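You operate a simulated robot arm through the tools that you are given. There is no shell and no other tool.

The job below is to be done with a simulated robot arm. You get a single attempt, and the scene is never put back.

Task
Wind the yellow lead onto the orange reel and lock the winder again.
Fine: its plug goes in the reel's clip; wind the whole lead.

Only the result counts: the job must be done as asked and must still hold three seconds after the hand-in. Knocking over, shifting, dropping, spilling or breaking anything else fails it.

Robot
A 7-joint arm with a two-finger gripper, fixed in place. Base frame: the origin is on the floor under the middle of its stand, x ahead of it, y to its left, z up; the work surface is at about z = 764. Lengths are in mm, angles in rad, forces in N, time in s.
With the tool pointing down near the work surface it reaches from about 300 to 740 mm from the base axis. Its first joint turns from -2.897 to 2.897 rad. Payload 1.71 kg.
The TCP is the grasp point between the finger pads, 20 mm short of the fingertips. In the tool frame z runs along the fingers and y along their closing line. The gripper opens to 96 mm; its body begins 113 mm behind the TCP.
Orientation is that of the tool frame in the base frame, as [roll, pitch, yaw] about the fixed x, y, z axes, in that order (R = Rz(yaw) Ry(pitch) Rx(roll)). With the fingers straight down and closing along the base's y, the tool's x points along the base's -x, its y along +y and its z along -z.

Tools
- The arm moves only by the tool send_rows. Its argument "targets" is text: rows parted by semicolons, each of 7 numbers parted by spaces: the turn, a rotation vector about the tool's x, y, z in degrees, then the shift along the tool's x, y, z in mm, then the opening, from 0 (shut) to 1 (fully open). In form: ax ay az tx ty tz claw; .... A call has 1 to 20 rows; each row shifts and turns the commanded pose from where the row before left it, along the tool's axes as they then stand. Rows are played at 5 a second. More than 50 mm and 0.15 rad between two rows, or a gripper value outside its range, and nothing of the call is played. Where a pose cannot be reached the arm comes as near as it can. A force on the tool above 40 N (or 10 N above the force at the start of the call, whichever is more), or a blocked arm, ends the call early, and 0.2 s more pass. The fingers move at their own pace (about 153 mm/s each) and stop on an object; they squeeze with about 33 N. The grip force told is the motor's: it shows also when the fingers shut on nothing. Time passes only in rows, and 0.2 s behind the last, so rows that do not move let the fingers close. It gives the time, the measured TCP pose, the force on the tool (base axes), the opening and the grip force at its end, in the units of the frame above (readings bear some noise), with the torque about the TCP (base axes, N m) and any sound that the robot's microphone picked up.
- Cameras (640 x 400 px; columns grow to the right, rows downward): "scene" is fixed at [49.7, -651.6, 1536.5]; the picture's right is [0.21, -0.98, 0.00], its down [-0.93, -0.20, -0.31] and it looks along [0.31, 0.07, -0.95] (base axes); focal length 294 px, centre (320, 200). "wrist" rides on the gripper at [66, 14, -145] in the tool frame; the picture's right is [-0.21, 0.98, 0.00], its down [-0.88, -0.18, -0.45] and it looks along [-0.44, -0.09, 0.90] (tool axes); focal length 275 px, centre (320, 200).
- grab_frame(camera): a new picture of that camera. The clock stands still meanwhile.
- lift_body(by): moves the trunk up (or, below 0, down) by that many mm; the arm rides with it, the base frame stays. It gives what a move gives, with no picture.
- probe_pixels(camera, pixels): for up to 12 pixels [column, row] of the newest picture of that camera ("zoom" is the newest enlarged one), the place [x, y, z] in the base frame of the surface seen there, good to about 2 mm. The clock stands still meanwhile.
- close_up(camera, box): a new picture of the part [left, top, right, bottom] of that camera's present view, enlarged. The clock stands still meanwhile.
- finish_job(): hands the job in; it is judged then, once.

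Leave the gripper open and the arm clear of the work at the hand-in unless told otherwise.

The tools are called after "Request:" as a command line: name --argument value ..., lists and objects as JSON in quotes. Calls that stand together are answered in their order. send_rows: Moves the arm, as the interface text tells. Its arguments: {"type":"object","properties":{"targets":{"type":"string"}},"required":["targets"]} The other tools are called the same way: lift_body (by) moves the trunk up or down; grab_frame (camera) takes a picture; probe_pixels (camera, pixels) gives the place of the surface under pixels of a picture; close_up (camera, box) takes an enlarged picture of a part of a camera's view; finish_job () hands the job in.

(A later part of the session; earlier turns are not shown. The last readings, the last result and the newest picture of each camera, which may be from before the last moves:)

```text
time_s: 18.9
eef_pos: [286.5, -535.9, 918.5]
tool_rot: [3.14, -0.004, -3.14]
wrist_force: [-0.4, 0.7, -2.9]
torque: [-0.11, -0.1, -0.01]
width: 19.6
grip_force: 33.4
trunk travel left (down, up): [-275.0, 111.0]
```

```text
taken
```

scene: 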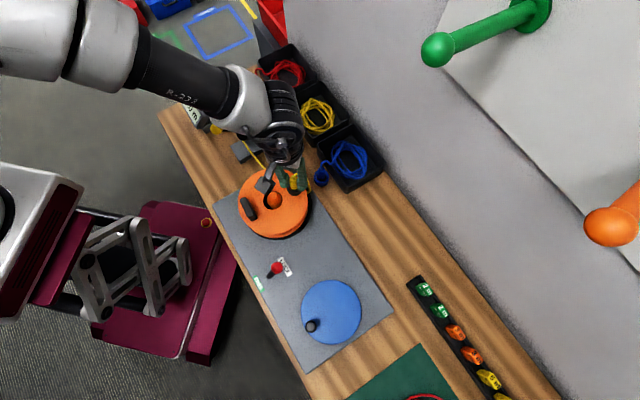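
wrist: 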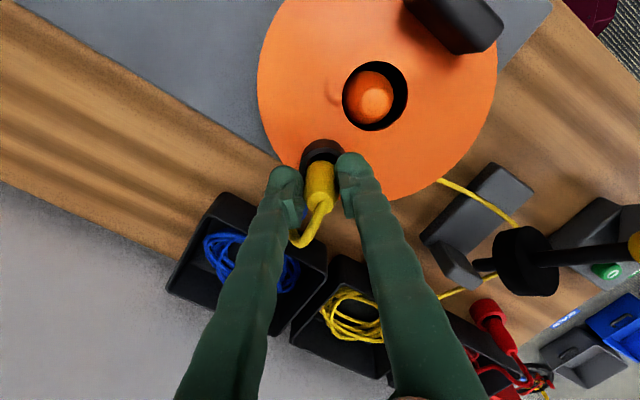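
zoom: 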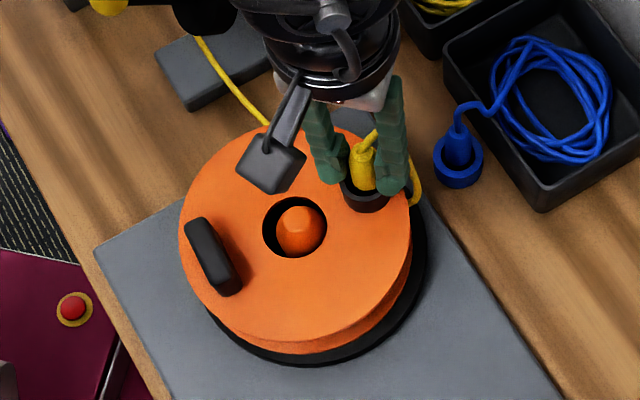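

The force has dropped to almost nothing and the tool is upright again. The yellow lead now runs from its bin past the measuring wheel to the reel. I will zoom in on the plug in the clip to judge how deep it sits.

Request:
close_up --camera "wrist" --box '[270, 110, 370, 250]'

Request:
probe_pixels --camera "zoom" --pixels '[[320, 95], [270, 150], [370, 150], [320, 135], [320, 165], [320, 180], [320, 210], [320, 250], [320, 270]]'

Request:
close_up --camera "scene" --box '[270, 150, 330, 210]'

Request:
probe_pixels --camera "scene" --pixels '[[245, 172], [240, 205], [260, 228], [290, 225], [305, 210], [275, 220], [270, 172], [268, 240]]'

```text
2.86 times, centred on (320, 180) of wrist
```

zoom: 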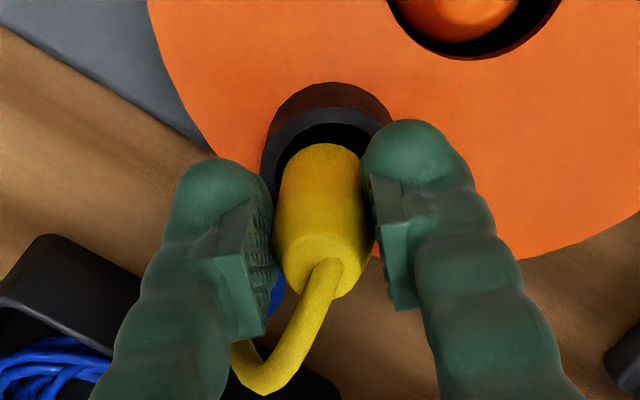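

```text
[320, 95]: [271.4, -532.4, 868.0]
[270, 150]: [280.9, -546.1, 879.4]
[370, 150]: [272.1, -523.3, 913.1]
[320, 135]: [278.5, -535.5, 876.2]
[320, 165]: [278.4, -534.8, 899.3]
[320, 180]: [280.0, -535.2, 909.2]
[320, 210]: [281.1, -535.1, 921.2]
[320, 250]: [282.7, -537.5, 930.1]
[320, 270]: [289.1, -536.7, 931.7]
```

```text
6.67 times, centred on (300, 180) of scene
```

zoom: 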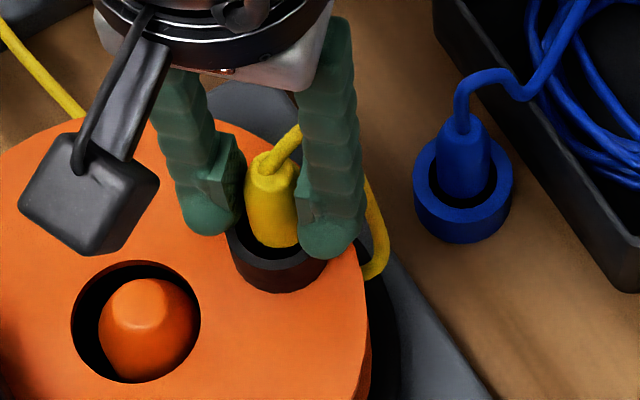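

```text
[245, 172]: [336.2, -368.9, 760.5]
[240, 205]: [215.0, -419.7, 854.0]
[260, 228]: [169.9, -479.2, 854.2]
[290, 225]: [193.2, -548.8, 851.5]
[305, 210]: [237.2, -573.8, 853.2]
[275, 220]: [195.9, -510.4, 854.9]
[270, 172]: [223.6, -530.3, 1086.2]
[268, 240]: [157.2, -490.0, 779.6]
```

The plug's dark end is inside the tube, and the yellow shoulder sits just above the rim, perhaps 5–10 mm short of full depth. I will press down gently in 2 mm steps and watch the force, to learn whether it is already seated.

Request:
send_rows --targets "0 0 0 0 0 2 0; 0 0 0 0 0 0 0"

Request:
send_rows --targets "0 0 0 0 0 2 0; 0 0 0 0 0 0 0"

```text
time_s: 19.5
eef_pos: [286.9, -535.8, 918.1]
tool_rot: [-3.14, -0.001, -3.14]
wrist_force: [1.7, 0.9, 0.6]
torque: [-0.1, 0.16, -0.01]
width: 19.8
grip_force: 32.8
trunk travel left (down, up): [-275.0, 111.0]
```

```text
time_s: 20.1
eef_pos: [285.9, -535.5, 918.3]
tool_rot: [-3.135, 0.0, 3.141]
wrist_force: [4.8, 1.5, 19.9]
torque: [0.11, 0.0, 0.04]
width: 19.5
grip_force: 33.0
trunk travel left (down, up): [-275.0, 111.0]
```

The force rose to 20 N while z stayed at 918, so the plug is firmly seated. I will back off those 4 mm to relieve the force, then open the fingers a little and check that the plug stays.

Request:
send_rows --targets "0 0 0 0 0 -2 0; 0 0 0 0 0 -1.5 0; 0 0 0 0 0 0 0"

Request:
send_rows --targets "0 0 0 0 0 0 0.45; 0 0 0 0 0 0 0.45; 0 0 0 0 0 0 0.45"

Request:
close_up --camera "scene" --box '[230, 130, 330, 250]'

Request:
close_up --camera "wrist" --box '[250, 90, 390, 250]'

```text
time_s: 20.9
eef_pos: [285.0, -535.0, 917.4]
tool_rot: [3.14, -0.006, 3.14]
wrist_force: [0.6, -0.1, -1.0]
torque: [-0.05, 0.07, -0.03]
width: 19.7
grip_force: 33.1
trunk travel left (down, up): [-275.0, 111.0]
```

```text
time_s: 21.7
eef_pos: [286.9, -534.9, 920.1]
tool_rot: [-3.141, -0.001, -3.141]
wrist_force: [0.1, -0.5, 0.2]
torque: [0.0, -0.02, -0.01]
width: 43.2
grip_force: 0.1
trunk travel left (down, up): [-275.0, 111.0]
```

```text
3.33 times, centred on (280, 190) of scene
```

zoom: 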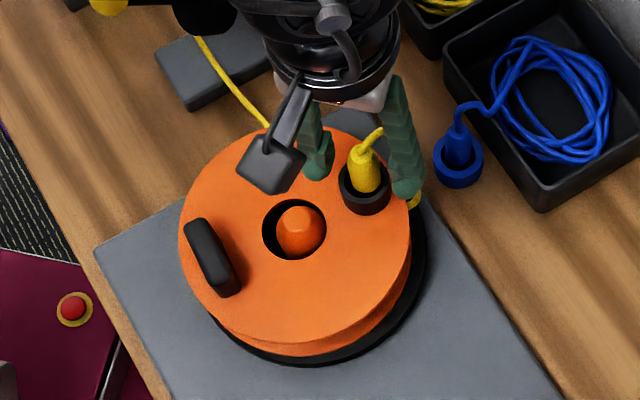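

```text
2.50 times, centred on (320, 170) of wrist
```

zoom: 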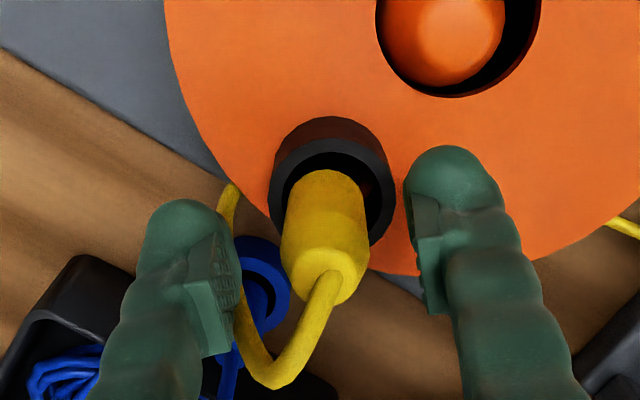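

The plug stays in the clip with the fingers open to 43 mm. The lead curls around outside the left finger, but a straight lift should draw the finger out of it, so I will raise about 110 mm and look.

Request:
send_rows --targets "0 0 0 0 0 -10 0.45; 0 0 0 0 0 -20 0.45; 0 0 0 0 0 -25 0.45; 0 0 0 0 0 -30 0.45; 0 0 0 0 0 -25 0.45; 0 0 0 0 0 0 0.45"

Request:
grab_frame --camera "wrist"

Request:
close_up --camera "wrist" --box '[200, 20, 460, 220]'

Request:
grab_frame --camera "scene"

```text
time_s: 23.1
eef_pos: [284.7, -536.3, 1029.9]
tool_rot: [-3.14, 0.0, 3.141]
wrist_force: [-0.1, 0.3, 0.2]
torque: [0.01, 0.03, -0.03]
width: 42.8
grip_force: 0.1
trunk travel left (down, up): [-275.0, 111.0]
```

```text
taken
```

wrist: 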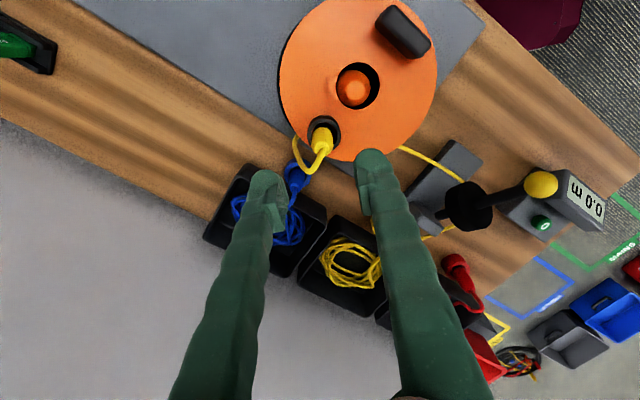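

```text
2.00 times, centred on (330, 120) of wrist
```

zoom: 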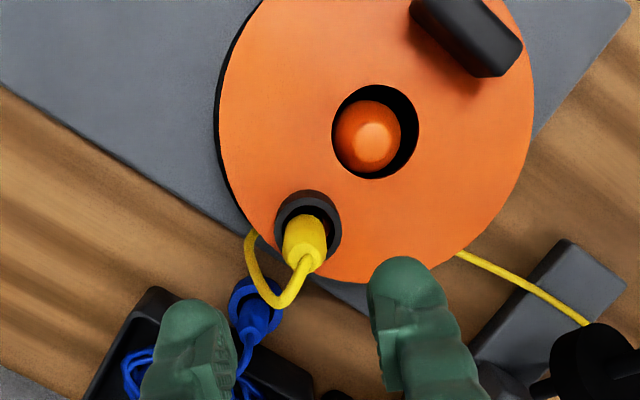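

```text
taken
```

scene: 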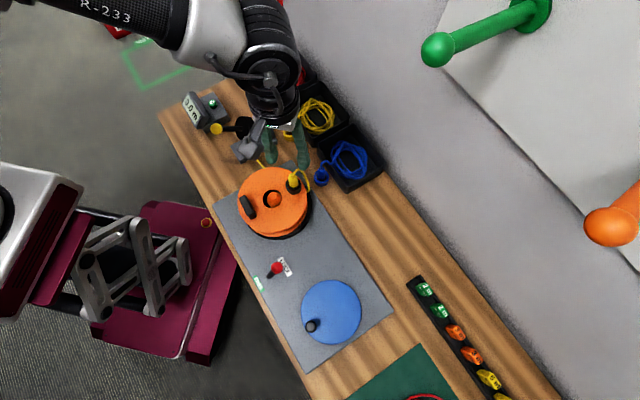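

The plug sits in the clip and the lead runs from the wheel onto the reel's near side. The meter reads 0.0 m. Next is the lever, so I zoom the scene on the lever and the blue crank and measure them.

Request:
close_up --camera "scene" --box '[245, 245, 305, 300]'

Request:
probe_pixels --camera "zoom" --pixels '[[340, 170], [340, 200], [310, 230], [280, 260], [265, 275], [250, 285], [380, 220], [400, 180], [160, 300], [330, 260]]'

Request:
close_up --camera "scene" --box '[280, 265, 380, 365]'

Request:
probe_pixels --camera "scene" --pixels '[[331, 280], [303, 310], [332, 343], [360, 312], [341, 283], [315, 288], [352, 335], [310, 325], [310, 322], [314, 328], [307, 328]]'

```text
7.27 times, centred on (275, 272) of scene
```

zoom: 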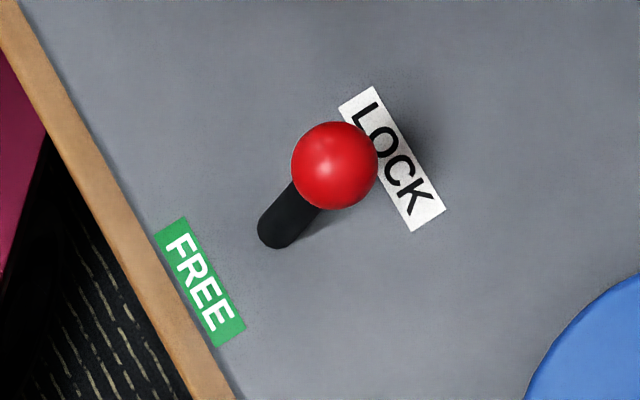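

```text
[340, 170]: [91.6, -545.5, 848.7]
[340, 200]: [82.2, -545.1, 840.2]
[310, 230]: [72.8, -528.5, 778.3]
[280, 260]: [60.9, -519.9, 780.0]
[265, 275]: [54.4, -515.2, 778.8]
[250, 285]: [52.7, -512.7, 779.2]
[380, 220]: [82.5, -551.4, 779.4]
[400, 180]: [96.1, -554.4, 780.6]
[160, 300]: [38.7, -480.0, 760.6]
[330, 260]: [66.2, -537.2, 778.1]
```

```text
4.00 times, centred on (330, 315) of scene
```

zoom: 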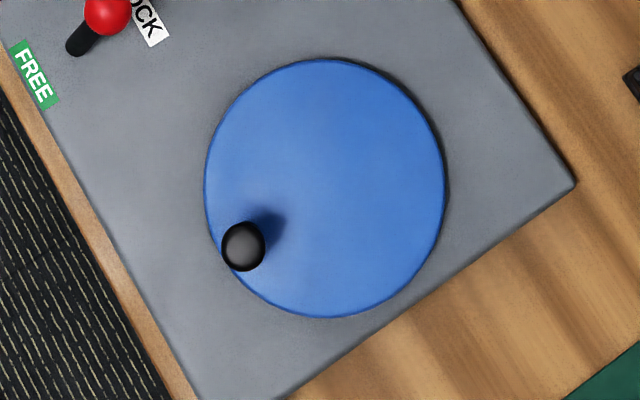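

```text
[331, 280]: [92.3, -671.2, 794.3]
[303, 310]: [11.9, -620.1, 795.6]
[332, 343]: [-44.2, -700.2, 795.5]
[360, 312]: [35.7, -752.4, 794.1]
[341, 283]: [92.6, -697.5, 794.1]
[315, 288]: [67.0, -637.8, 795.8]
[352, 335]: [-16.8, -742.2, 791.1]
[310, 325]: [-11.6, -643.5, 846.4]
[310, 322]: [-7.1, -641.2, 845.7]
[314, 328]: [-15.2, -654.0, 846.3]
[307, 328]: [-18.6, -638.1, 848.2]
```

The lever's ball is about 27 mm wide, centred near (92,-543.5,835), and its pivot is near (70,-521) at the plate, so it swings along about (-0.68,0.73) toward FREE. The blue wheel is centred near (24.5,-685.5), and its knob is at (-12.5,-645.5), about 24 mm wide with its top at 847. I will move above the lever at a safe height and turn the gripper 45° so the fingers close across the swing direction.

Request:
send_rows --targets "0 0 0 32 -1.2 0 0.6; 0 0 0 32 -1.2 0 0.6; 0 0 0 32 -1.2 0 0.6; 0 0 0 32 -1.2 5 0.6; 0 0 0 32 -1.2 10 0.6; 0 0 0 32 -1.2 10 0.6; 0 0 7.5 0 0 10 0.6; 0 0 7.5 0 0 10 0.6; 0 0 7.5 0 0 10 0.6; 0 0 7.5 0 0 10 0.6; 0 0 7.5 0 0 10 0.6; 0 0 7.5 0 0 10 0.6; 0 0 0 0 0 0 0.6"

Request:
grab_frame --camera "wrist"

Request:
grab_frame --camera "scene"

```text
time_s: 25.9
eef_pos: [92.9, -542.3, 943.3]
tool_rot: [-3.14, -0.001, 2.354]
wrist_force: [-0.7, -0.3, 0.5]
torque: [-0.02, 0.03, -0.03]
width: 57.8
grip_force: 0.1
trunk travel left (down, up): [-275.0, 111.0]
```

```text
taken
```

wrist: 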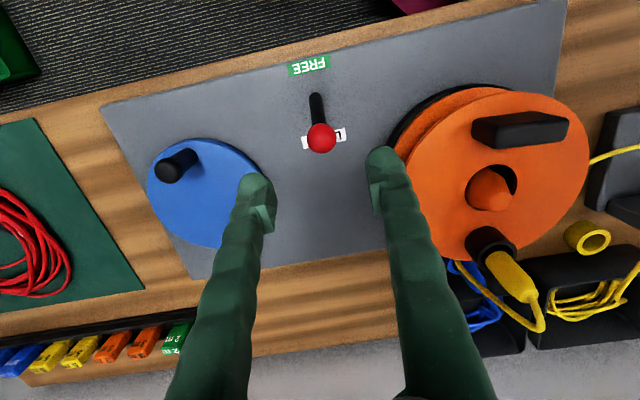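

```text
taken
```

scene: 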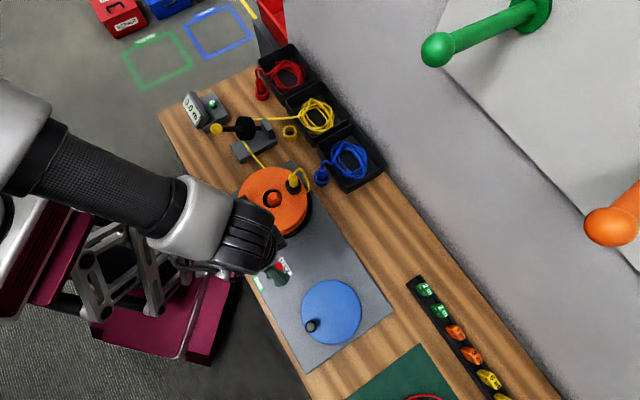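

The lever stands between the fingers at (320,138), with its rod pointing toward FREE, well aligned. I will measure the ball from here before going down.

Request:
close_up --camera "wrist" --box '[270, 50, 370, 180]'

Request:
probe_pixels --camera "wrist" --pixels '[[321, 138], [321, 128], [321, 148], [310, 138], [332, 138], [317, 96], [318, 110], [310, 65], [340, 135], [150, 180], [175, 163], [195, 150]]'

```text
3.08 times, centred on (320, 115) of wrist
```

zoom: 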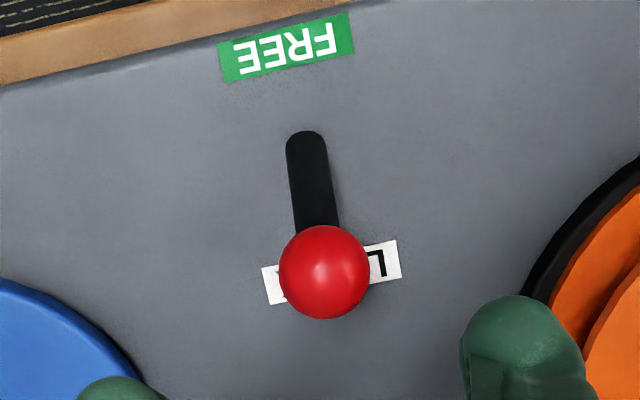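

```text
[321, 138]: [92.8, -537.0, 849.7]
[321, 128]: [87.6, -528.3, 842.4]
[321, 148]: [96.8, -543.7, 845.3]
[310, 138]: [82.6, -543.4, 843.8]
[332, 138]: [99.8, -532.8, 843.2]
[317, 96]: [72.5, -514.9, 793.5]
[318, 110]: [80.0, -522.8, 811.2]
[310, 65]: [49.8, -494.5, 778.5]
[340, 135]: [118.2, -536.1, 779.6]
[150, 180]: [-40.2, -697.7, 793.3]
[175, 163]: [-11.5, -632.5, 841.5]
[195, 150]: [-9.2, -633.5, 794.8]
```

The ball's centre averages out at about (93.5,-541.6,836), right below the TCP. I will lower 106 mm with the fingers open 58 mm and then close on the ball.

Request:
send_rows --targets "0 0 0 0 0 25 0.6; 0 0 0 0 0 25 0.6; 0 0 0 0 0 25 0.6; 0 0 0 0 0 20 0.6; 0 0 0 0 0 11 0.6; 0 0 0 0 0 0 0.6"

Request:
close_up --camera "wrist" --box '[220, 50, 440, 230]'

```text
time_s: 27.3
eef_pos: [94.7, -543.4, 837.5]
tool_rot: [-3.14, 0.0, 2.355]
wrist_force: [-0.4, -0.3, 0.2]
torque: [0.01, 0.0, 0.01]
width: 57.4
grip_force: 0.1
trunk travel left (down, up): [-275.0, 111.0]
```

```text
2.22 times, centred on (330, 140) of wrist
```

zoom: 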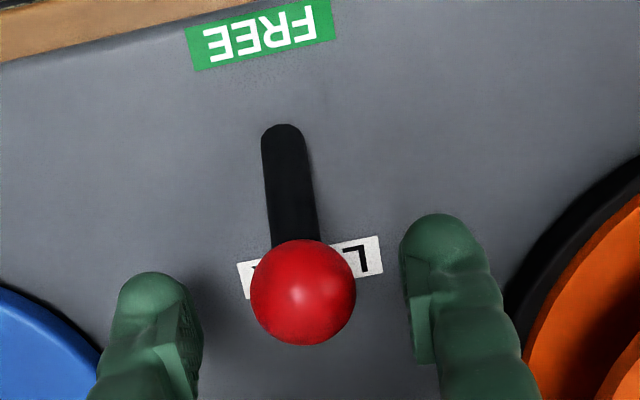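

The ball sits midway between the fingers. I will close on it.

Request:
send_rows --targets "0 0 0 0 0 0 0; 0 0 0 0 0 0 0; 0 0 0 0 0 0 0"

```text
time_s: 28.1
eef_pos: [95.4, -540.4, 836.8]
tool_rot: [-3.141, -0.004, 2.358]
wrist_force: [11.2, 8.7, -3.0]
torque: [-0.07, -0.23, -0.07]
width: 23.8
grip_force: 35.1
trunk travel left (down, up): [-275.0, 111.0]
```

The fingers grip the ball at 23.8 mm. I will swing it along the arc toward FREE in about 8 mm steps, following the lever's rise and fall.

Request:
send_rows --targets "0 0 0 7.9 1 -4.2 0; 0 0 0 8.4 0.6 -3 0; 0 0 0 8.7 0.6 -1.9 0; 0 0 0 8.9 0.5 -0.6 0; 0 0 0 8.9 0.5 0.6 0; 0 0 0 8.7 0.5 1.9 0; 0 0 0 8.4 0.5 3 0; 0 0 0 7.9 0.5 4.2 0; 0 0 0 0 0 0 0"

Request:
grab_frame --camera "wrist"

Request:
close_up --camera "scene" --box '[230, 230, 320, 310]'

```text
time_s: 30.1
eef_pos: [47.3, -492.8, 840.1]
tool_rot: [-3.133, 0.0, 2.355]
wrist_force: [-1.2, -11.5, 19.4]
torque: [-0.85, -0.7, -0.05]
width: 23.7
grip_force: 35.0
trunk travel left (down, up): [-275.0, 111.0]
```

```text
taken
```

wrist: 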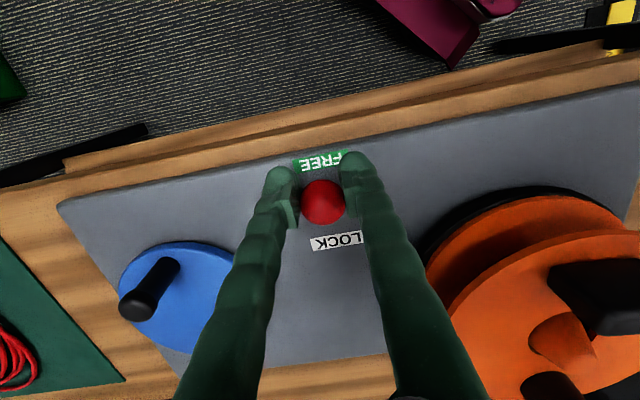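

```text
5.00 times, centred on (275, 270) of scene
```

zoom: 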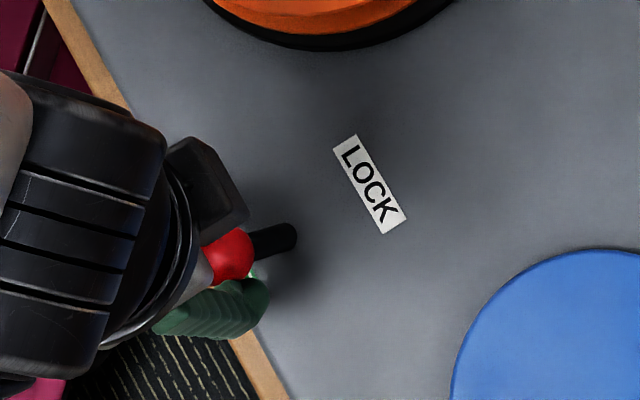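

The ball is now over FREE at about (47,-493,840), and no force limit was hit. I will open the fingers and lift clear to see whether the lever stays there.

Request:
send_rows --targets "0 0 0 0 0 0 0.6; 0 0 0 0 0 0 0.6; 0 0 0 0 0 -20 0.6; 0 0 0 0 0 -30 0.6; 0 0 0 0 0 -30 0.6; 0 0 0 0 0 -30 0.6; 0 0 0 0 0 0 0.6"

Request:
grab_frame --camera "wrist"

Request:
close_up --camera "scene" --box '[230, 230, 320, 310]'

```text
time_s: 31.7
eef_pos: [48.0, -489.2, 948.9]
tool_rot: [-3.139, -0.001, 2.356]
wrist_force: [-0.5, -0.3, 0.1]
torque: [0.01, 0.02, 0.0]
width: 57.6
grip_force: 0.1
trunk travel left (down, up): [-275.0, 111.0]
```

```text
taken
```

wrist: 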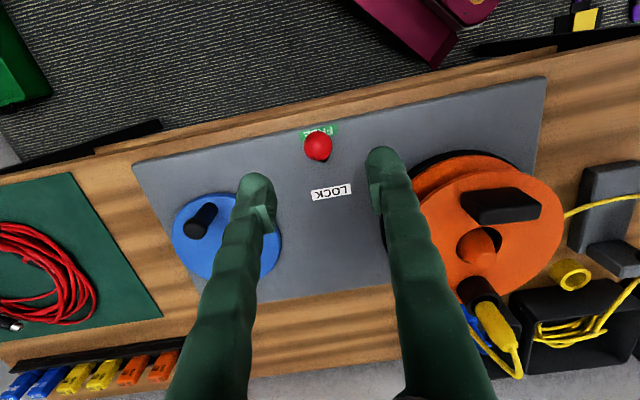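

```text
5.00 times, centred on (275, 270) of scene
```

zoom: 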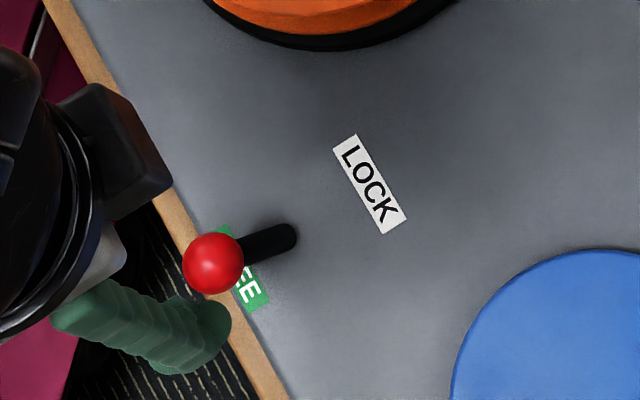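

The lever stays at FREE. Next is the crank, whose far side reaches about 740 mm from the base axis, right at the reach limit. I will first test that far point from above at (28,-741), keeping the fingertips at z≥870, clear of the knob.

Request:
send_rows --targets "0 0 0 -20.6 -24.1 5 0.6; 0 0 0 -20.6 -24.1 7 0.6; 0 0 0 -20.6 -24.1 7 0.6; 0 0 0 -20.6 -24.1 8 0.6; 0 0 0 -20.6 -24.1 8 0.6; 0 0 0 -20.6 -24.1 8 0.6; 0 0 0 -20.6 -24.1 8 0.6; 0 0 0 -20.6 -24.1 8 0.6; 0 0 0 0 0 0 0.6"

Request:
grab_frame --camera "scene"

```text
time_s: 33.7
eef_pos: [31.2, -742.1, 888.1]
tool_rot: [-3.14, -0.003, 2.355]
wrist_force: [0.8, -0.7, -0.1]
torque: [0.01, 0.04, 0.01]
width: 57.5
grip_force: 0.0
trunk travel left (down, up): [-275.0, 111.0]
```

```text
taken
```

scene: 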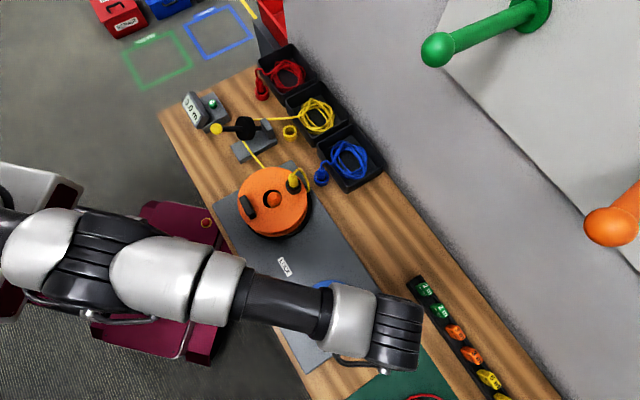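

The far point was reached exactly at z=888. I will test it at crank height too, down to about z=840, since the wheel's surface is at 795 and the knob is on the other side.

Request:
send_rows --targets "0 0 0 0 0 15 0.6; 0 0 0 0 0 15 0.6; 0 0 0 0 0 15 0.6; 0 0 0 0 0 0 0.6"

Request:
grab_frame --camera "wrist"

```text
time_s: 34.7
eef_pos: [29.7, -737.5, 843.7]
tool_rot: [-3.139, 0.001, 2.357]
wrist_force: [-0.1, -0.4, 1.2]
torque: [-0.01, -0.02, 0.0]
width: 57.5
grip_force: 0.0
out of reach, approached as far as the arm can: row 1
trunk travel left (down, up): [-275.0, 111.0]
```

```text
taken
```

wrist: 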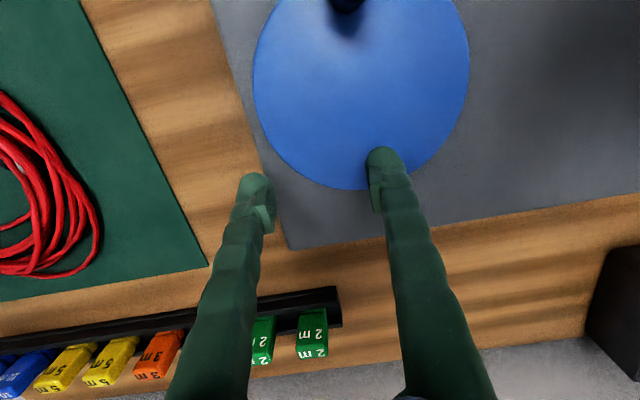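

At crank height the arm falls a few mm short of that far point, and reach improves higher up, so lowering the trunk should help. I will first raise the tool 110 mm, then lower the trunk 80 mm and test the same point again.

Request:
send_rows --targets "0 0 0 0 0 -30 0.6; 0 0 0 0 0 -40 0.6; 0 0 0 0 0 -40 0.6; 0 0 0 0 0 0 0.6"

Request:
lift_body --by -80

```text
time_s: 35.7
eef_pos: [32.2, -740.2, 954.5]
tool_rot: [-3.139, 0.0, 2.358]
wrist_force: [-0.1, -0.2, -0.2]
torque: [0.02, -0.01, 0.01]
width: 57.7
grip_force: 0.1
trunk travel left (down, up): [-275.0, 111.0]
```

```text
time_s: 36.9
eef_pos: [31.2, -741.0, 875.6]
tool_rot: [-3.139, 0.001, 2.355]
wrist_force: [-0.2, 0.4, -0.5]
torque: [-0.02, 0.04, -0.01]
width: 57.5
grip_force: 0.0
trunk travel left (down, up): [-195.0, 191.0]
```

The trunk is down 80 mm and the tool rode along to z=876. I will go down 37 mm at this far point to test the reach at crank height.

Request:
send_rows --targets "0 0 0 0 0 15 0.6; 0 0 0 0 0 12 0.6; 0 0 0 0 0 10 0.6; 0 0 0 0 0 0 0.6"

Request:
grab_frame --camera "scene"

```text
time_s: 37.9
eef_pos: [30.6, -741.6, 839.3]
tool_rot: [-3.14, 0.001, 2.355]
wrist_force: [0.1, 0.0, -0.2]
torque: [0.03, 0.02, 0.0]
width: 57.4
grip_force: 0.1
trunk travel left (down, up): [-195.0, 191.0]
```

```text
taken
```

scene: 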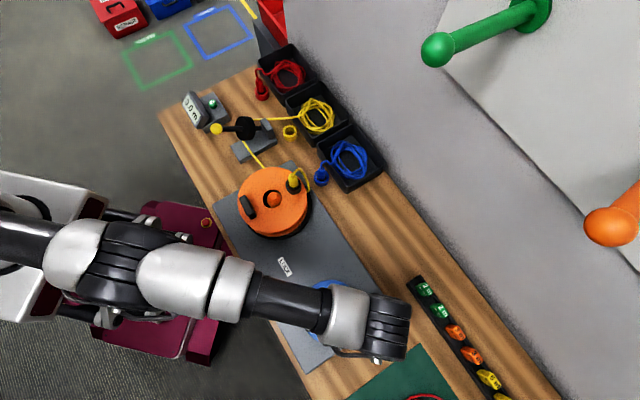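

The far point is now reachable at z=839 with the tool upright. I will raise clear of the knob and move above it at (-12.5,-645.5) for a closer measurement.

Request:
send_rows --targets "0 0 0 0 0 -30 0.6; 0 0 0 0 0 -40 0.6; 0 0 0 24.6 9.4 0 0.6; 0 0 0 24.6 9.4 0 0.6; 0 0 0 24.6 9.4 0 0.6; 0 0 0 24.6 9.4 0 0.6; 0 0 0 0 0 0 0.6"

Request:
grab_frame --camera "wrist"

Request:
close_up --camera "wrist" --box '[220, 50, 440, 230]'

```text
time_s: 39.5
eef_pos: [-11.5, -643.5, 908.6]
tool_rot: [-3.14, 0.0, 2.356]
wrist_force: [0.3, -0.1, 0.3]
torque: [-0.02, -0.01, -0.02]
width: 57.4
grip_force: 0.1
trunk travel left (down, up): [-195.0, 191.0]
```

```text
taken
```

wrist: 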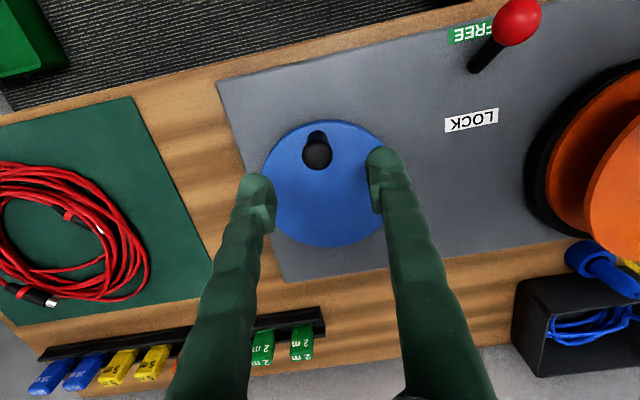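

```text
2.22 times, centred on (330, 140) of wrist
```

zoom: 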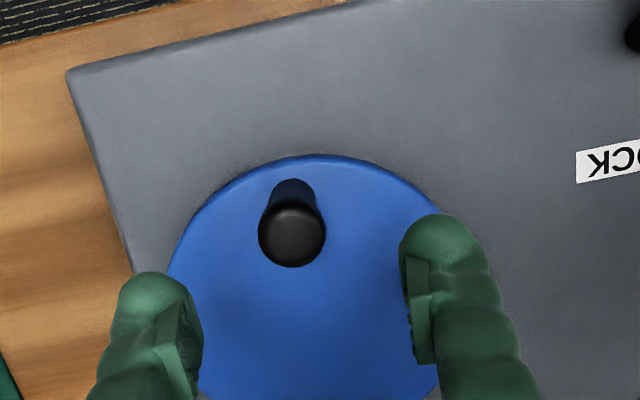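

The knob's top is at (292,235) in the zoom, between the fingers. I will measure it and the wheel's rim to pin down the crank circle.

Request:
probe_pixels --camera "zoom" --pixels '[[292, 237], [264, 237], [320, 237], [292, 262], [292, 212], [290, 190], [316, 157], [200, 212], [400, 182], [172, 275]]'

Request:
probe_pixels --camera "wrist" --pixels '[[317, 155], [320, 122], [263, 180], [385, 145], [300, 240], [340, 245], [380, 225], [280, 220], [270, 150], [350, 125]]'

```text
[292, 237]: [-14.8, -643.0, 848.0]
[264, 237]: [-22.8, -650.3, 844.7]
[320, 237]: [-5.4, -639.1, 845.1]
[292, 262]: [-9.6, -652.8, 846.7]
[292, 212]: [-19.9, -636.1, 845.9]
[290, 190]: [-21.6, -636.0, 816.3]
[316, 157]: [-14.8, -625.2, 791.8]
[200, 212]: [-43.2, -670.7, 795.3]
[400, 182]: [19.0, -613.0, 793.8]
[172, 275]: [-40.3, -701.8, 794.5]
```

```text
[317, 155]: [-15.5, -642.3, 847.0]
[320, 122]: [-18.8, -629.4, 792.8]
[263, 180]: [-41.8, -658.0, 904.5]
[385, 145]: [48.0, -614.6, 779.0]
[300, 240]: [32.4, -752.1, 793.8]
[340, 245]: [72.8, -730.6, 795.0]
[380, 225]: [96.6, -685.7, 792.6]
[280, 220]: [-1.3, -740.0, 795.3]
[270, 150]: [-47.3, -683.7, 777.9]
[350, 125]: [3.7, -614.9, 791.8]
```

The wheel's centre is near (26,-684) and the knob's near (-14.4,-644.6), so the crank radius is about 56 mm at about 136°. I will shift slightly, lower to z≈836 and close on the knob.

Request:
send_rows --targets "0 0 0 1.3 -2.5 15 0.6; 0 0 0 0 0 20 0.6; 0 0 0 0 0 20 0.6; 0 0 0 0 0 17 0.6; 0 0 0 0 0 0 0.6"

Request:
send_rows --targets "0 0 0 0 0 0 0; 0 0 0 0 0 0 0; 0 0 0 0 0 0 0"

Request:
close_up --camera "wrist" --box '[220, 80, 440, 260]'

```text
time_s: 40.7
eef_pos: [-12.6, -644.6, 836.9]
tool_rot: [-3.141, 0.001, 2.357]
wrist_force: [0.7, -0.6, -0.2]
torque: [0.0, -0.02, 0.0]
width: 57.7
grip_force: 0.1
trunk travel left (down, up): [-195.0, 191.0]
```

```text
time_s: 41.5
eef_pos: [-13.0, -644.2, 835.7]
tool_rot: [-3.139, 0.0, 2.356]
wrist_force: [1.0, -0.4, -2.1]
torque: [-0.1, -0.04, 0.0]
width: 20.8
grip_force: 35.0
trunk travel left (down, up): [-195.0, 191.0]
```

```text
2.22 times, centred on (330, 170) of wrist
```

zoom: 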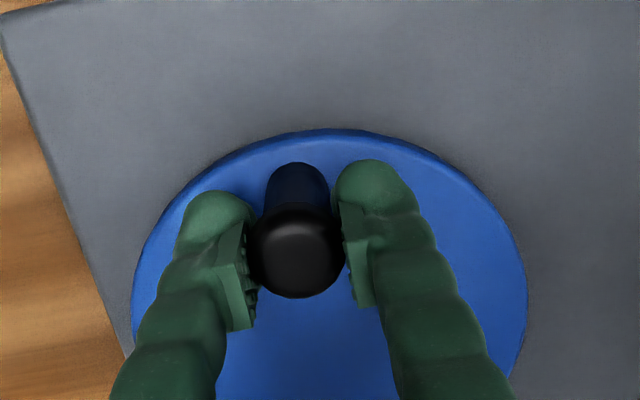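

The knob is gripped at 20.8 mm with its centre at (-13,-644). The lead meets the reel so that it should turn clockwise seen from above, so I will try 30° of clockwise cranking first and watch the force, the reel and the meter.

Request:
send_rows --targets "0 0 0 -1.9 14.4 0 0; 0 0 0 -5.6 13.5 0 0; 0 0 0 0 0 0 0"

Request:
close_up --camera "scene" --box '[160, 80, 340, 250]'

```text
time_s: 41.9
eef_pos: [-17.4, -644.1, 837.5]
tool_rot: [-3.13, 0.018, 2.358]
wrist_force: [10.2, -14.1, -11.1]
torque: [-0.64, -0.56, 0.01]
width: 20.9
grip_force: 34.7
trunk travel left (down, up): [-195.0, 191.0]
stopped in row 2: the force on the tool passed its limit at 46 N (the readings are from after the stop); the commanded pose is now the measured one
```

```text
2.35 times, centred on (250, 165) of scene
```

zoom: 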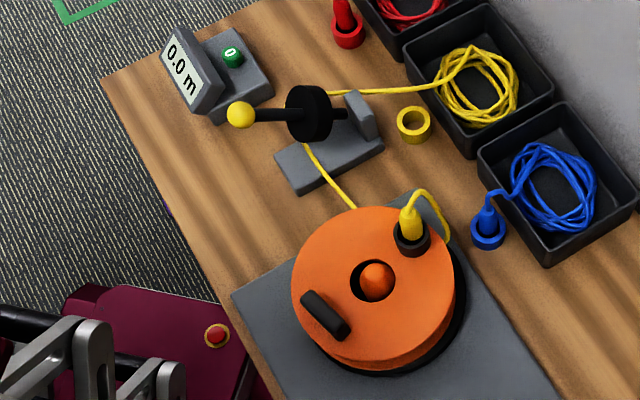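

Clockwise is blocked: the call stopped at 46 N and the knob did not move. The wheel may be ratcheted, or the drive may reverse direction, so I will try a small counter-clockwise move of about 12°.

Request:
send_rows --targets "0 0 0 -3 -1 0 0; 0 0 0 -0.7 -3.8 0 0; 0 0 0 -0.5 -3.5 0 0; 0 0 0 -0.9 -3.6 0 0; 0 0 0 0 0 0 0"

Request:
close_up --camera "wrist" --box '[220, 80, 440, 260]'

Request:
close_up --camera "scene" --box '[160, 80, 340, 250]'

```text
time_s: 43.1
eef_pos: [-27.7, -652.8, 838.2]
tool_rot: [-3.132, 0.014, 2.353]
wrist_force: [13.7, -3.3, -11.9]
torque: [0.18, 0.15, 0.17]
width: 20.6
grip_force: 34.6
trunk travel left (down, up): [-195.0, 191.0]
```

```text
2.22 times, centred on (330, 170) of wrist
```

zoom: 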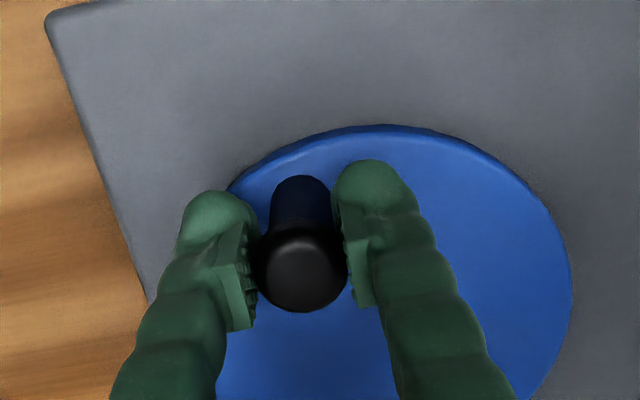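

```text
2.35 times, centred on (250, 165) of scene
```

zoom: 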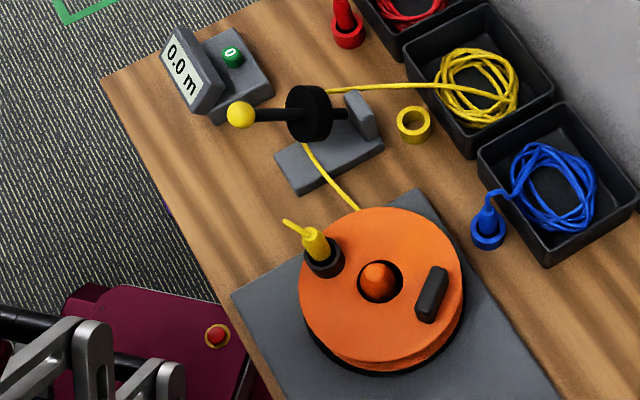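

Counter-clockwise works: a crank turn of about 15° turned the reel by about 100° counter-clockwise, so the drive is geared up strongly. There is some side force (13.7 N), so I will hold still for one row and read the pose again before planning the circle.

Request:
send_rows --targets "0 0 0 0 0 0 0; 0 0 0 0 0 0 0"

Request:
close_up --camera "scene" --box '[160, 80, 340, 250]'

Request:
grab_frame --camera "wrist"

```text
time_s: 43.7
eef_pos: [-26.7, -652.4, 837.7]
tool_rot: [-3.133, 0.015, 2.351]
wrist_force: [12.5, -2.8, -12.5]
torque: [0.2, 0.19, 0.2]
width: 20.7
grip_force: 35.0
trunk travel left (down, up): [-195.0, 191.0]
```

```text
2.35 times, centred on (250, 165) of scene
```

zoom: 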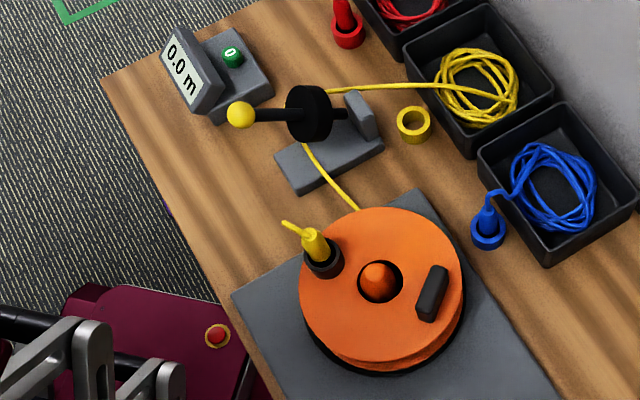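

```text
taken
```

wrist: 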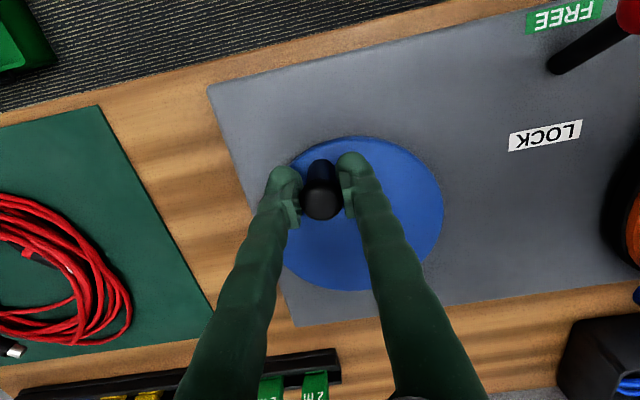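

The pose is steady. I will measure the knob and the wheel's rim from this wrist picture, because the TCP radius came out larger than expected (about 62 mm).

Request:
probe_pixels --camera "wrist" --pixels '[[322, 205], [322, 215], [312, 205], [333, 205], [360, 137], [300, 152], [430, 170], [443, 210], [430, 250], [390, 284], [340, 289], [295, 272]]'

Request:
close_up --camera "wrist" --box '[250, 120, 450, 300]'

```text
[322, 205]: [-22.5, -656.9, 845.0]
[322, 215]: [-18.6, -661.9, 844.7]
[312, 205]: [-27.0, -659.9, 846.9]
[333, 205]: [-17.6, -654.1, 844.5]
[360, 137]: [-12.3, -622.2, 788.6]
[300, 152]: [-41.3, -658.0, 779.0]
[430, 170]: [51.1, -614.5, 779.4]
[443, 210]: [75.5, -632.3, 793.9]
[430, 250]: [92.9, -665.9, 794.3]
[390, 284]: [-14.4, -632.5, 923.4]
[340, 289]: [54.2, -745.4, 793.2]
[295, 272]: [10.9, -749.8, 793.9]
```

```text
2.22 times, centred on (350, 210) of wrist
```

zoom: 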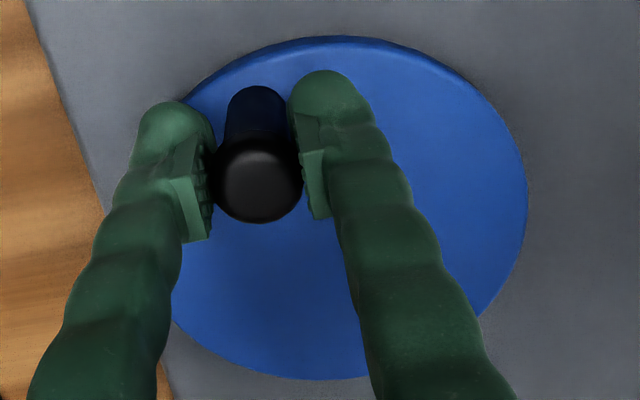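

The knob itself is at (-22.5,-657), so it really moved about 16.5° counter-clockwise, and the pads just slid a few mm along it. Before cranking on, I will look closely at the lead on the reel to see whether this direction winds it on.

Request:
close_up --camera "scene" --box '[230, 120, 330, 250]'

Request:
close_up --camera "scene" --box '[170, 80, 290, 170]'

```text
3.08 times, centred on (280, 185) of scene
```

zoom: 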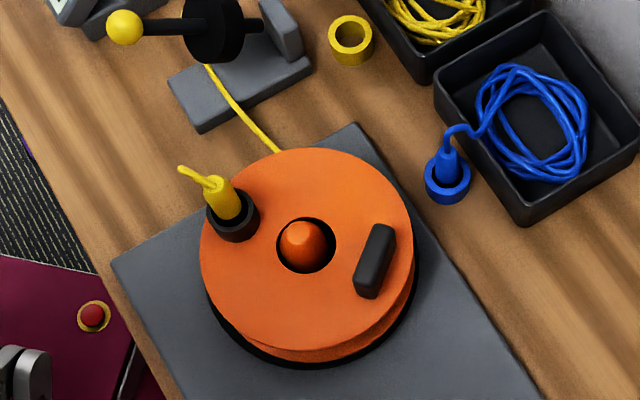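

```text
4.44 times, centred on (230, 125) of scene
```

zoom: 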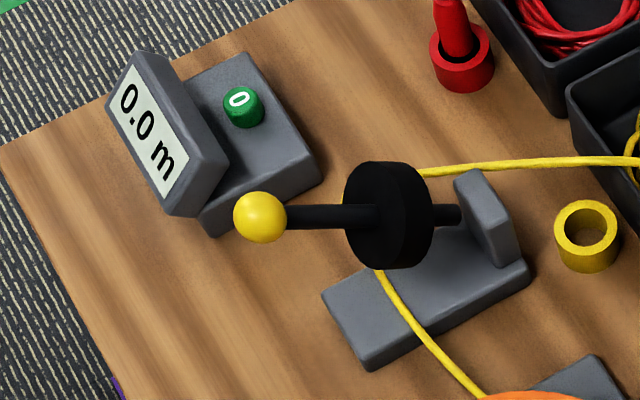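

The meter still reads 0.0 m, but the reel has only turned about a quarter turn, which is under 0.1 m. I will first recentre the pads on the knob (about 6 mm along tool -x) and straighten the tool, then read the forces.

Request:
send_rows --targets "-0.25 0.43 0 -2 0 0.7 0; -0.25 0.43 0 -2 0 0.5 0; 0 0 0 -2 0 0.3 0; 0 0 0 0 0 0 0"

```text
time_s: 44.7
eef_pos: [-28.5, -656.0, 838.4]
tool_rot: [-3.141, 0.002, 2.352]
wrist_force: [-12.1, 9.2, -2.1]
torque: [0.62, 0.76, 0.01]
width: 20.5
grip_force: 35.2
trunk travel left (down, up): [-195.0, 191.0]
```

The pads grip the knob about 5 mm off its centre and hold it firmly, which is harmless because the offset stays constant. I will crank about 60° more counter-clockwise in 10° steps along the same circle and watch the meter.

Request:
send_rows --targets "0 0 0 -1.2 -9.4 0 0; 0 0 0 -5.6 -8 0 0; 0 0 0 -6.8 -6.8 0 0; 0 0 0 -8 -5.6 0 0; 0 0 0 -8.8 -4.1 0 0; 0 0 0 -9.3 -2.5 0 0; 0 0 0 0 0 0 0"

Request:
close_up --camera "scene" --box '[160, 80, 340, 250]'

Request:
grab_frame --camera "wrist"

```text
time_s: 46.3
eef_pos: [-22.2, -712.5, 837.0]
tool_rot: [-3.136, 0.004, 2.351]
wrist_force: [5.4, -2.9, -0.4]
torque: [-0.29, -0.21, -0.27]
width: 20.5
grip_force: 35.2
trunk travel left (down, up): [-195.0, 191.0]
```

```text
2.35 times, centred on (250, 165) of scene
```

zoom: 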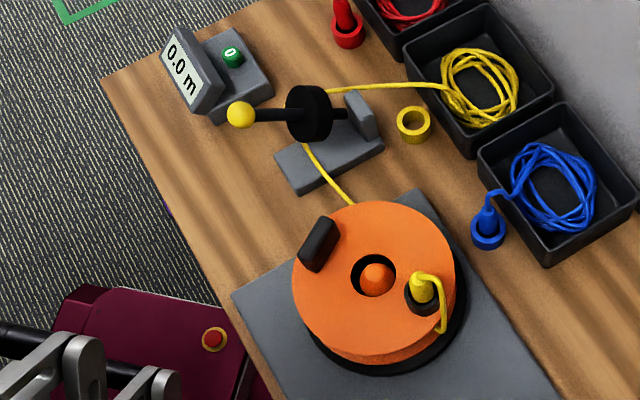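

```text
taken
```

wrist: 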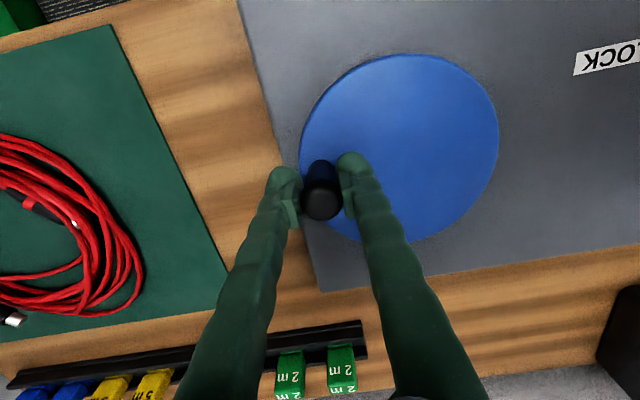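

The crank turned about 66° and the reel about one and a half turns, but the meter still shows 0.0 m. I will zoom in on the reel's side, the lead and the bin to see whether any lead is really going on.

Request:
close_up --camera "scene" --box '[230, 160, 320, 245]'

Request:
close_up --camera "scene" --box '[220, 90, 350, 180]'

Request:
close_up --camera "scene" --box '[175, 85, 235, 135]'

```text
4.71 times, centred on (275, 202) of scene
```

zoom: 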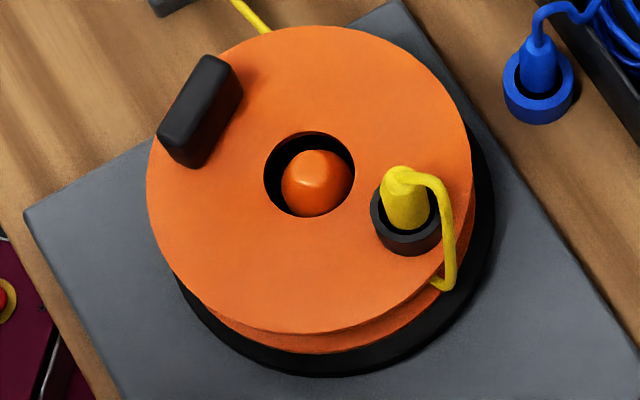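

```text
4.44 times, centred on (285, 135) of scene
```

zoom: 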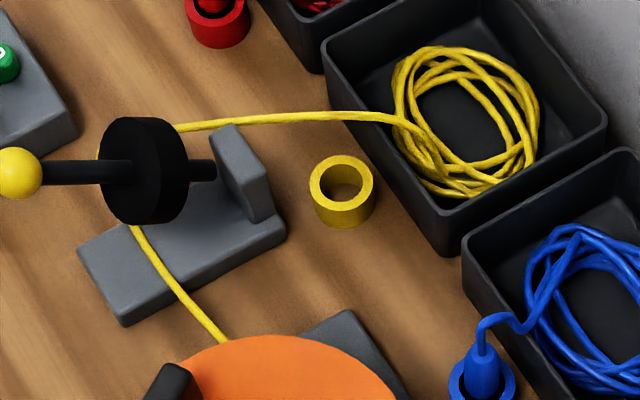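

```text
8.00 times, centred on (205, 110) of scene
```

zoom: 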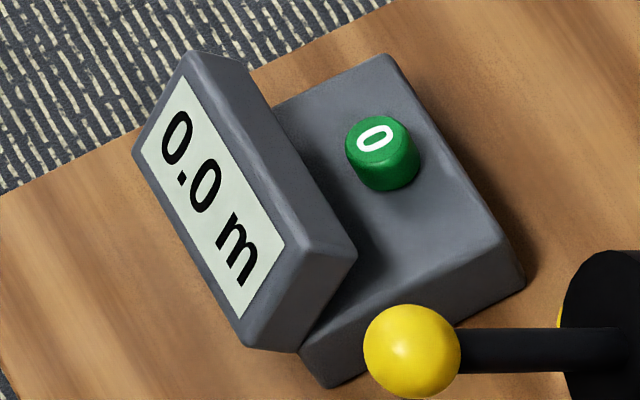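

The line between the wheel and the reel has gone slack and curved instead of tightening, and it meets the drum on the side that would need clockwise turning. So counter-clockwise may only be paying the lead out, and the first clockwise push may have been stopped by a taut lead pulled too fast. I will test clockwise gently now, 15° in 5° steps.

Request:
send_rows --targets "0 0 0 4.8 0.85 0 0; 0 0 0 4.67 1.27 0 0; 0 0 0 4.5 1.7 0 0; 0 0 0 0 0 0 0"

Request:
close_up --camera "scene" --box '[160, 80, 340, 250]'

```text
time_s: 47.3
eef_pos: [-31.8, -698.5, 839.0]
tool_rot: [3.138, 0.003, 2.353]
wrist_force: [3.4, 1.2, 9.4]
torque: [0.68, 0.73, -0.03]
width: 20.8
grip_force: 35.0
trunk travel left (down, up): [-195.0, 191.0]
```

```text
2.35 times, centred on (250, 165) of scene
```

zoom: 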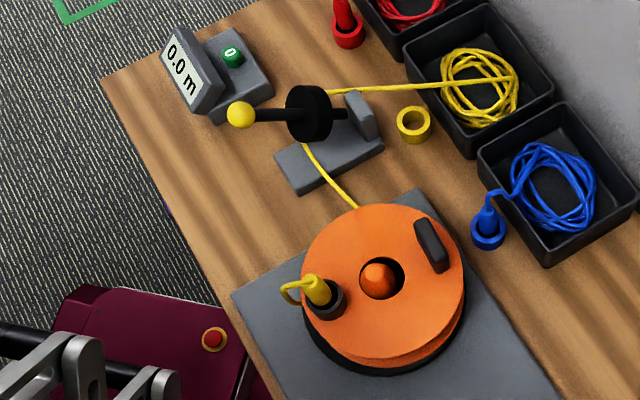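

Clockwise turns freely now, so there is no ratchet, and the counter-clockwise turns had only made slack. I will crank clockwise slowly, 60° in 5° steps, to take that slack up, and watch for force and for the meter to start.

Request:
send_rows --targets "0 0 0 4.27 2.27 -0.6 0; 0 0 0 4.06 2.64 -0.6 0; 0 0 0 3.81 2.98 0 0; 0 0 0 3.54 3.3 0 0; 0 0 0 3.24 3.6 0 0; 0 0 0 2.91 3.87 0 0; 0 0 0 2.56 4.1 0 0; 0 0 0 2.2 4.31 0 0; 0 0 0 1.81 4.49 0 0; 0 0 0 1.42 4.63 0 0; 0 0 0 1.01 4.73 0 0; 0 0 0 0 0 0 0"

Request:
close_up --camera "scene" --box '[160, 80, 340, 250]'

```text
time_s: 49.2
eef_pos: [-39.3, -654.1, 838.0]
tool_rot: [-3.118, -0.033, 2.336]
wrist_force: [-48.1, 16.4, -2.0]
torque: [-0.74, 0.11, -0.52]
width: 14.0
grip_force: 35.1
trunk travel left (down, up): [-195.0, 191.0]
stopped in row 9: the force on the tool passed its limit at 41 N (the readings are from after the stop); the commanded pose is now the measured one
```

```text
2.35 times, centred on (250, 165) of scene
```

zoom: 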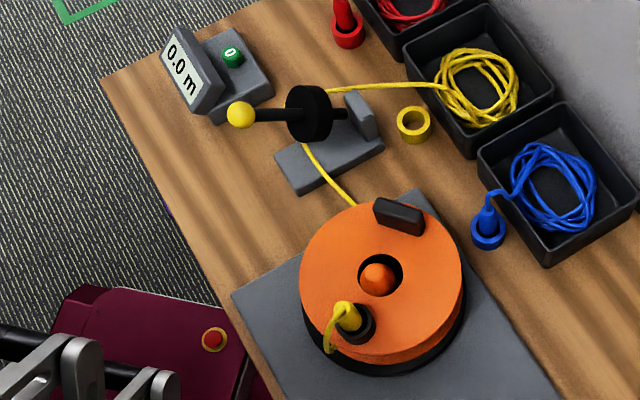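

The call stopped at 41 N and the jaw width fell to 14 mm, so the pads slid to the knob's edge. The earlier 5 mm offset was not harmless after all. I will look at the grip and then regrip centred.

Request:
grab_frame --camera "wrist"

Request:
close_up --camera "wrist" --box '[250, 100, 450, 280]'

```text
taken
```

wrist: 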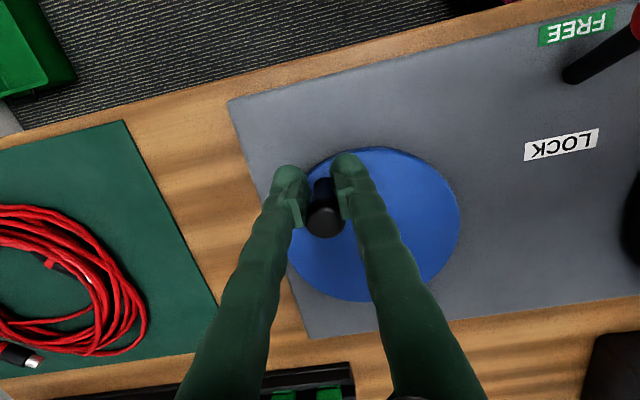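

```text
2.22 times, centred on (350, 190) of wrist
```

zoom: 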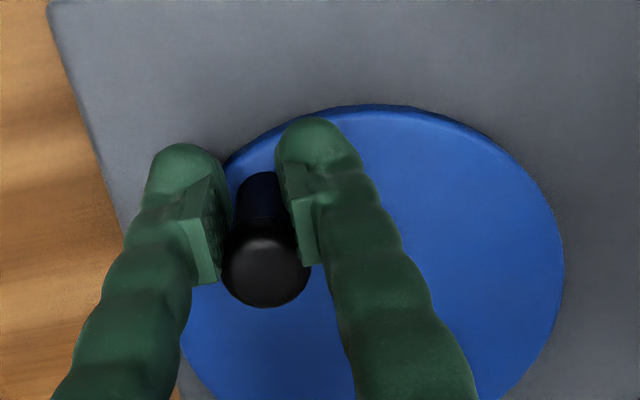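

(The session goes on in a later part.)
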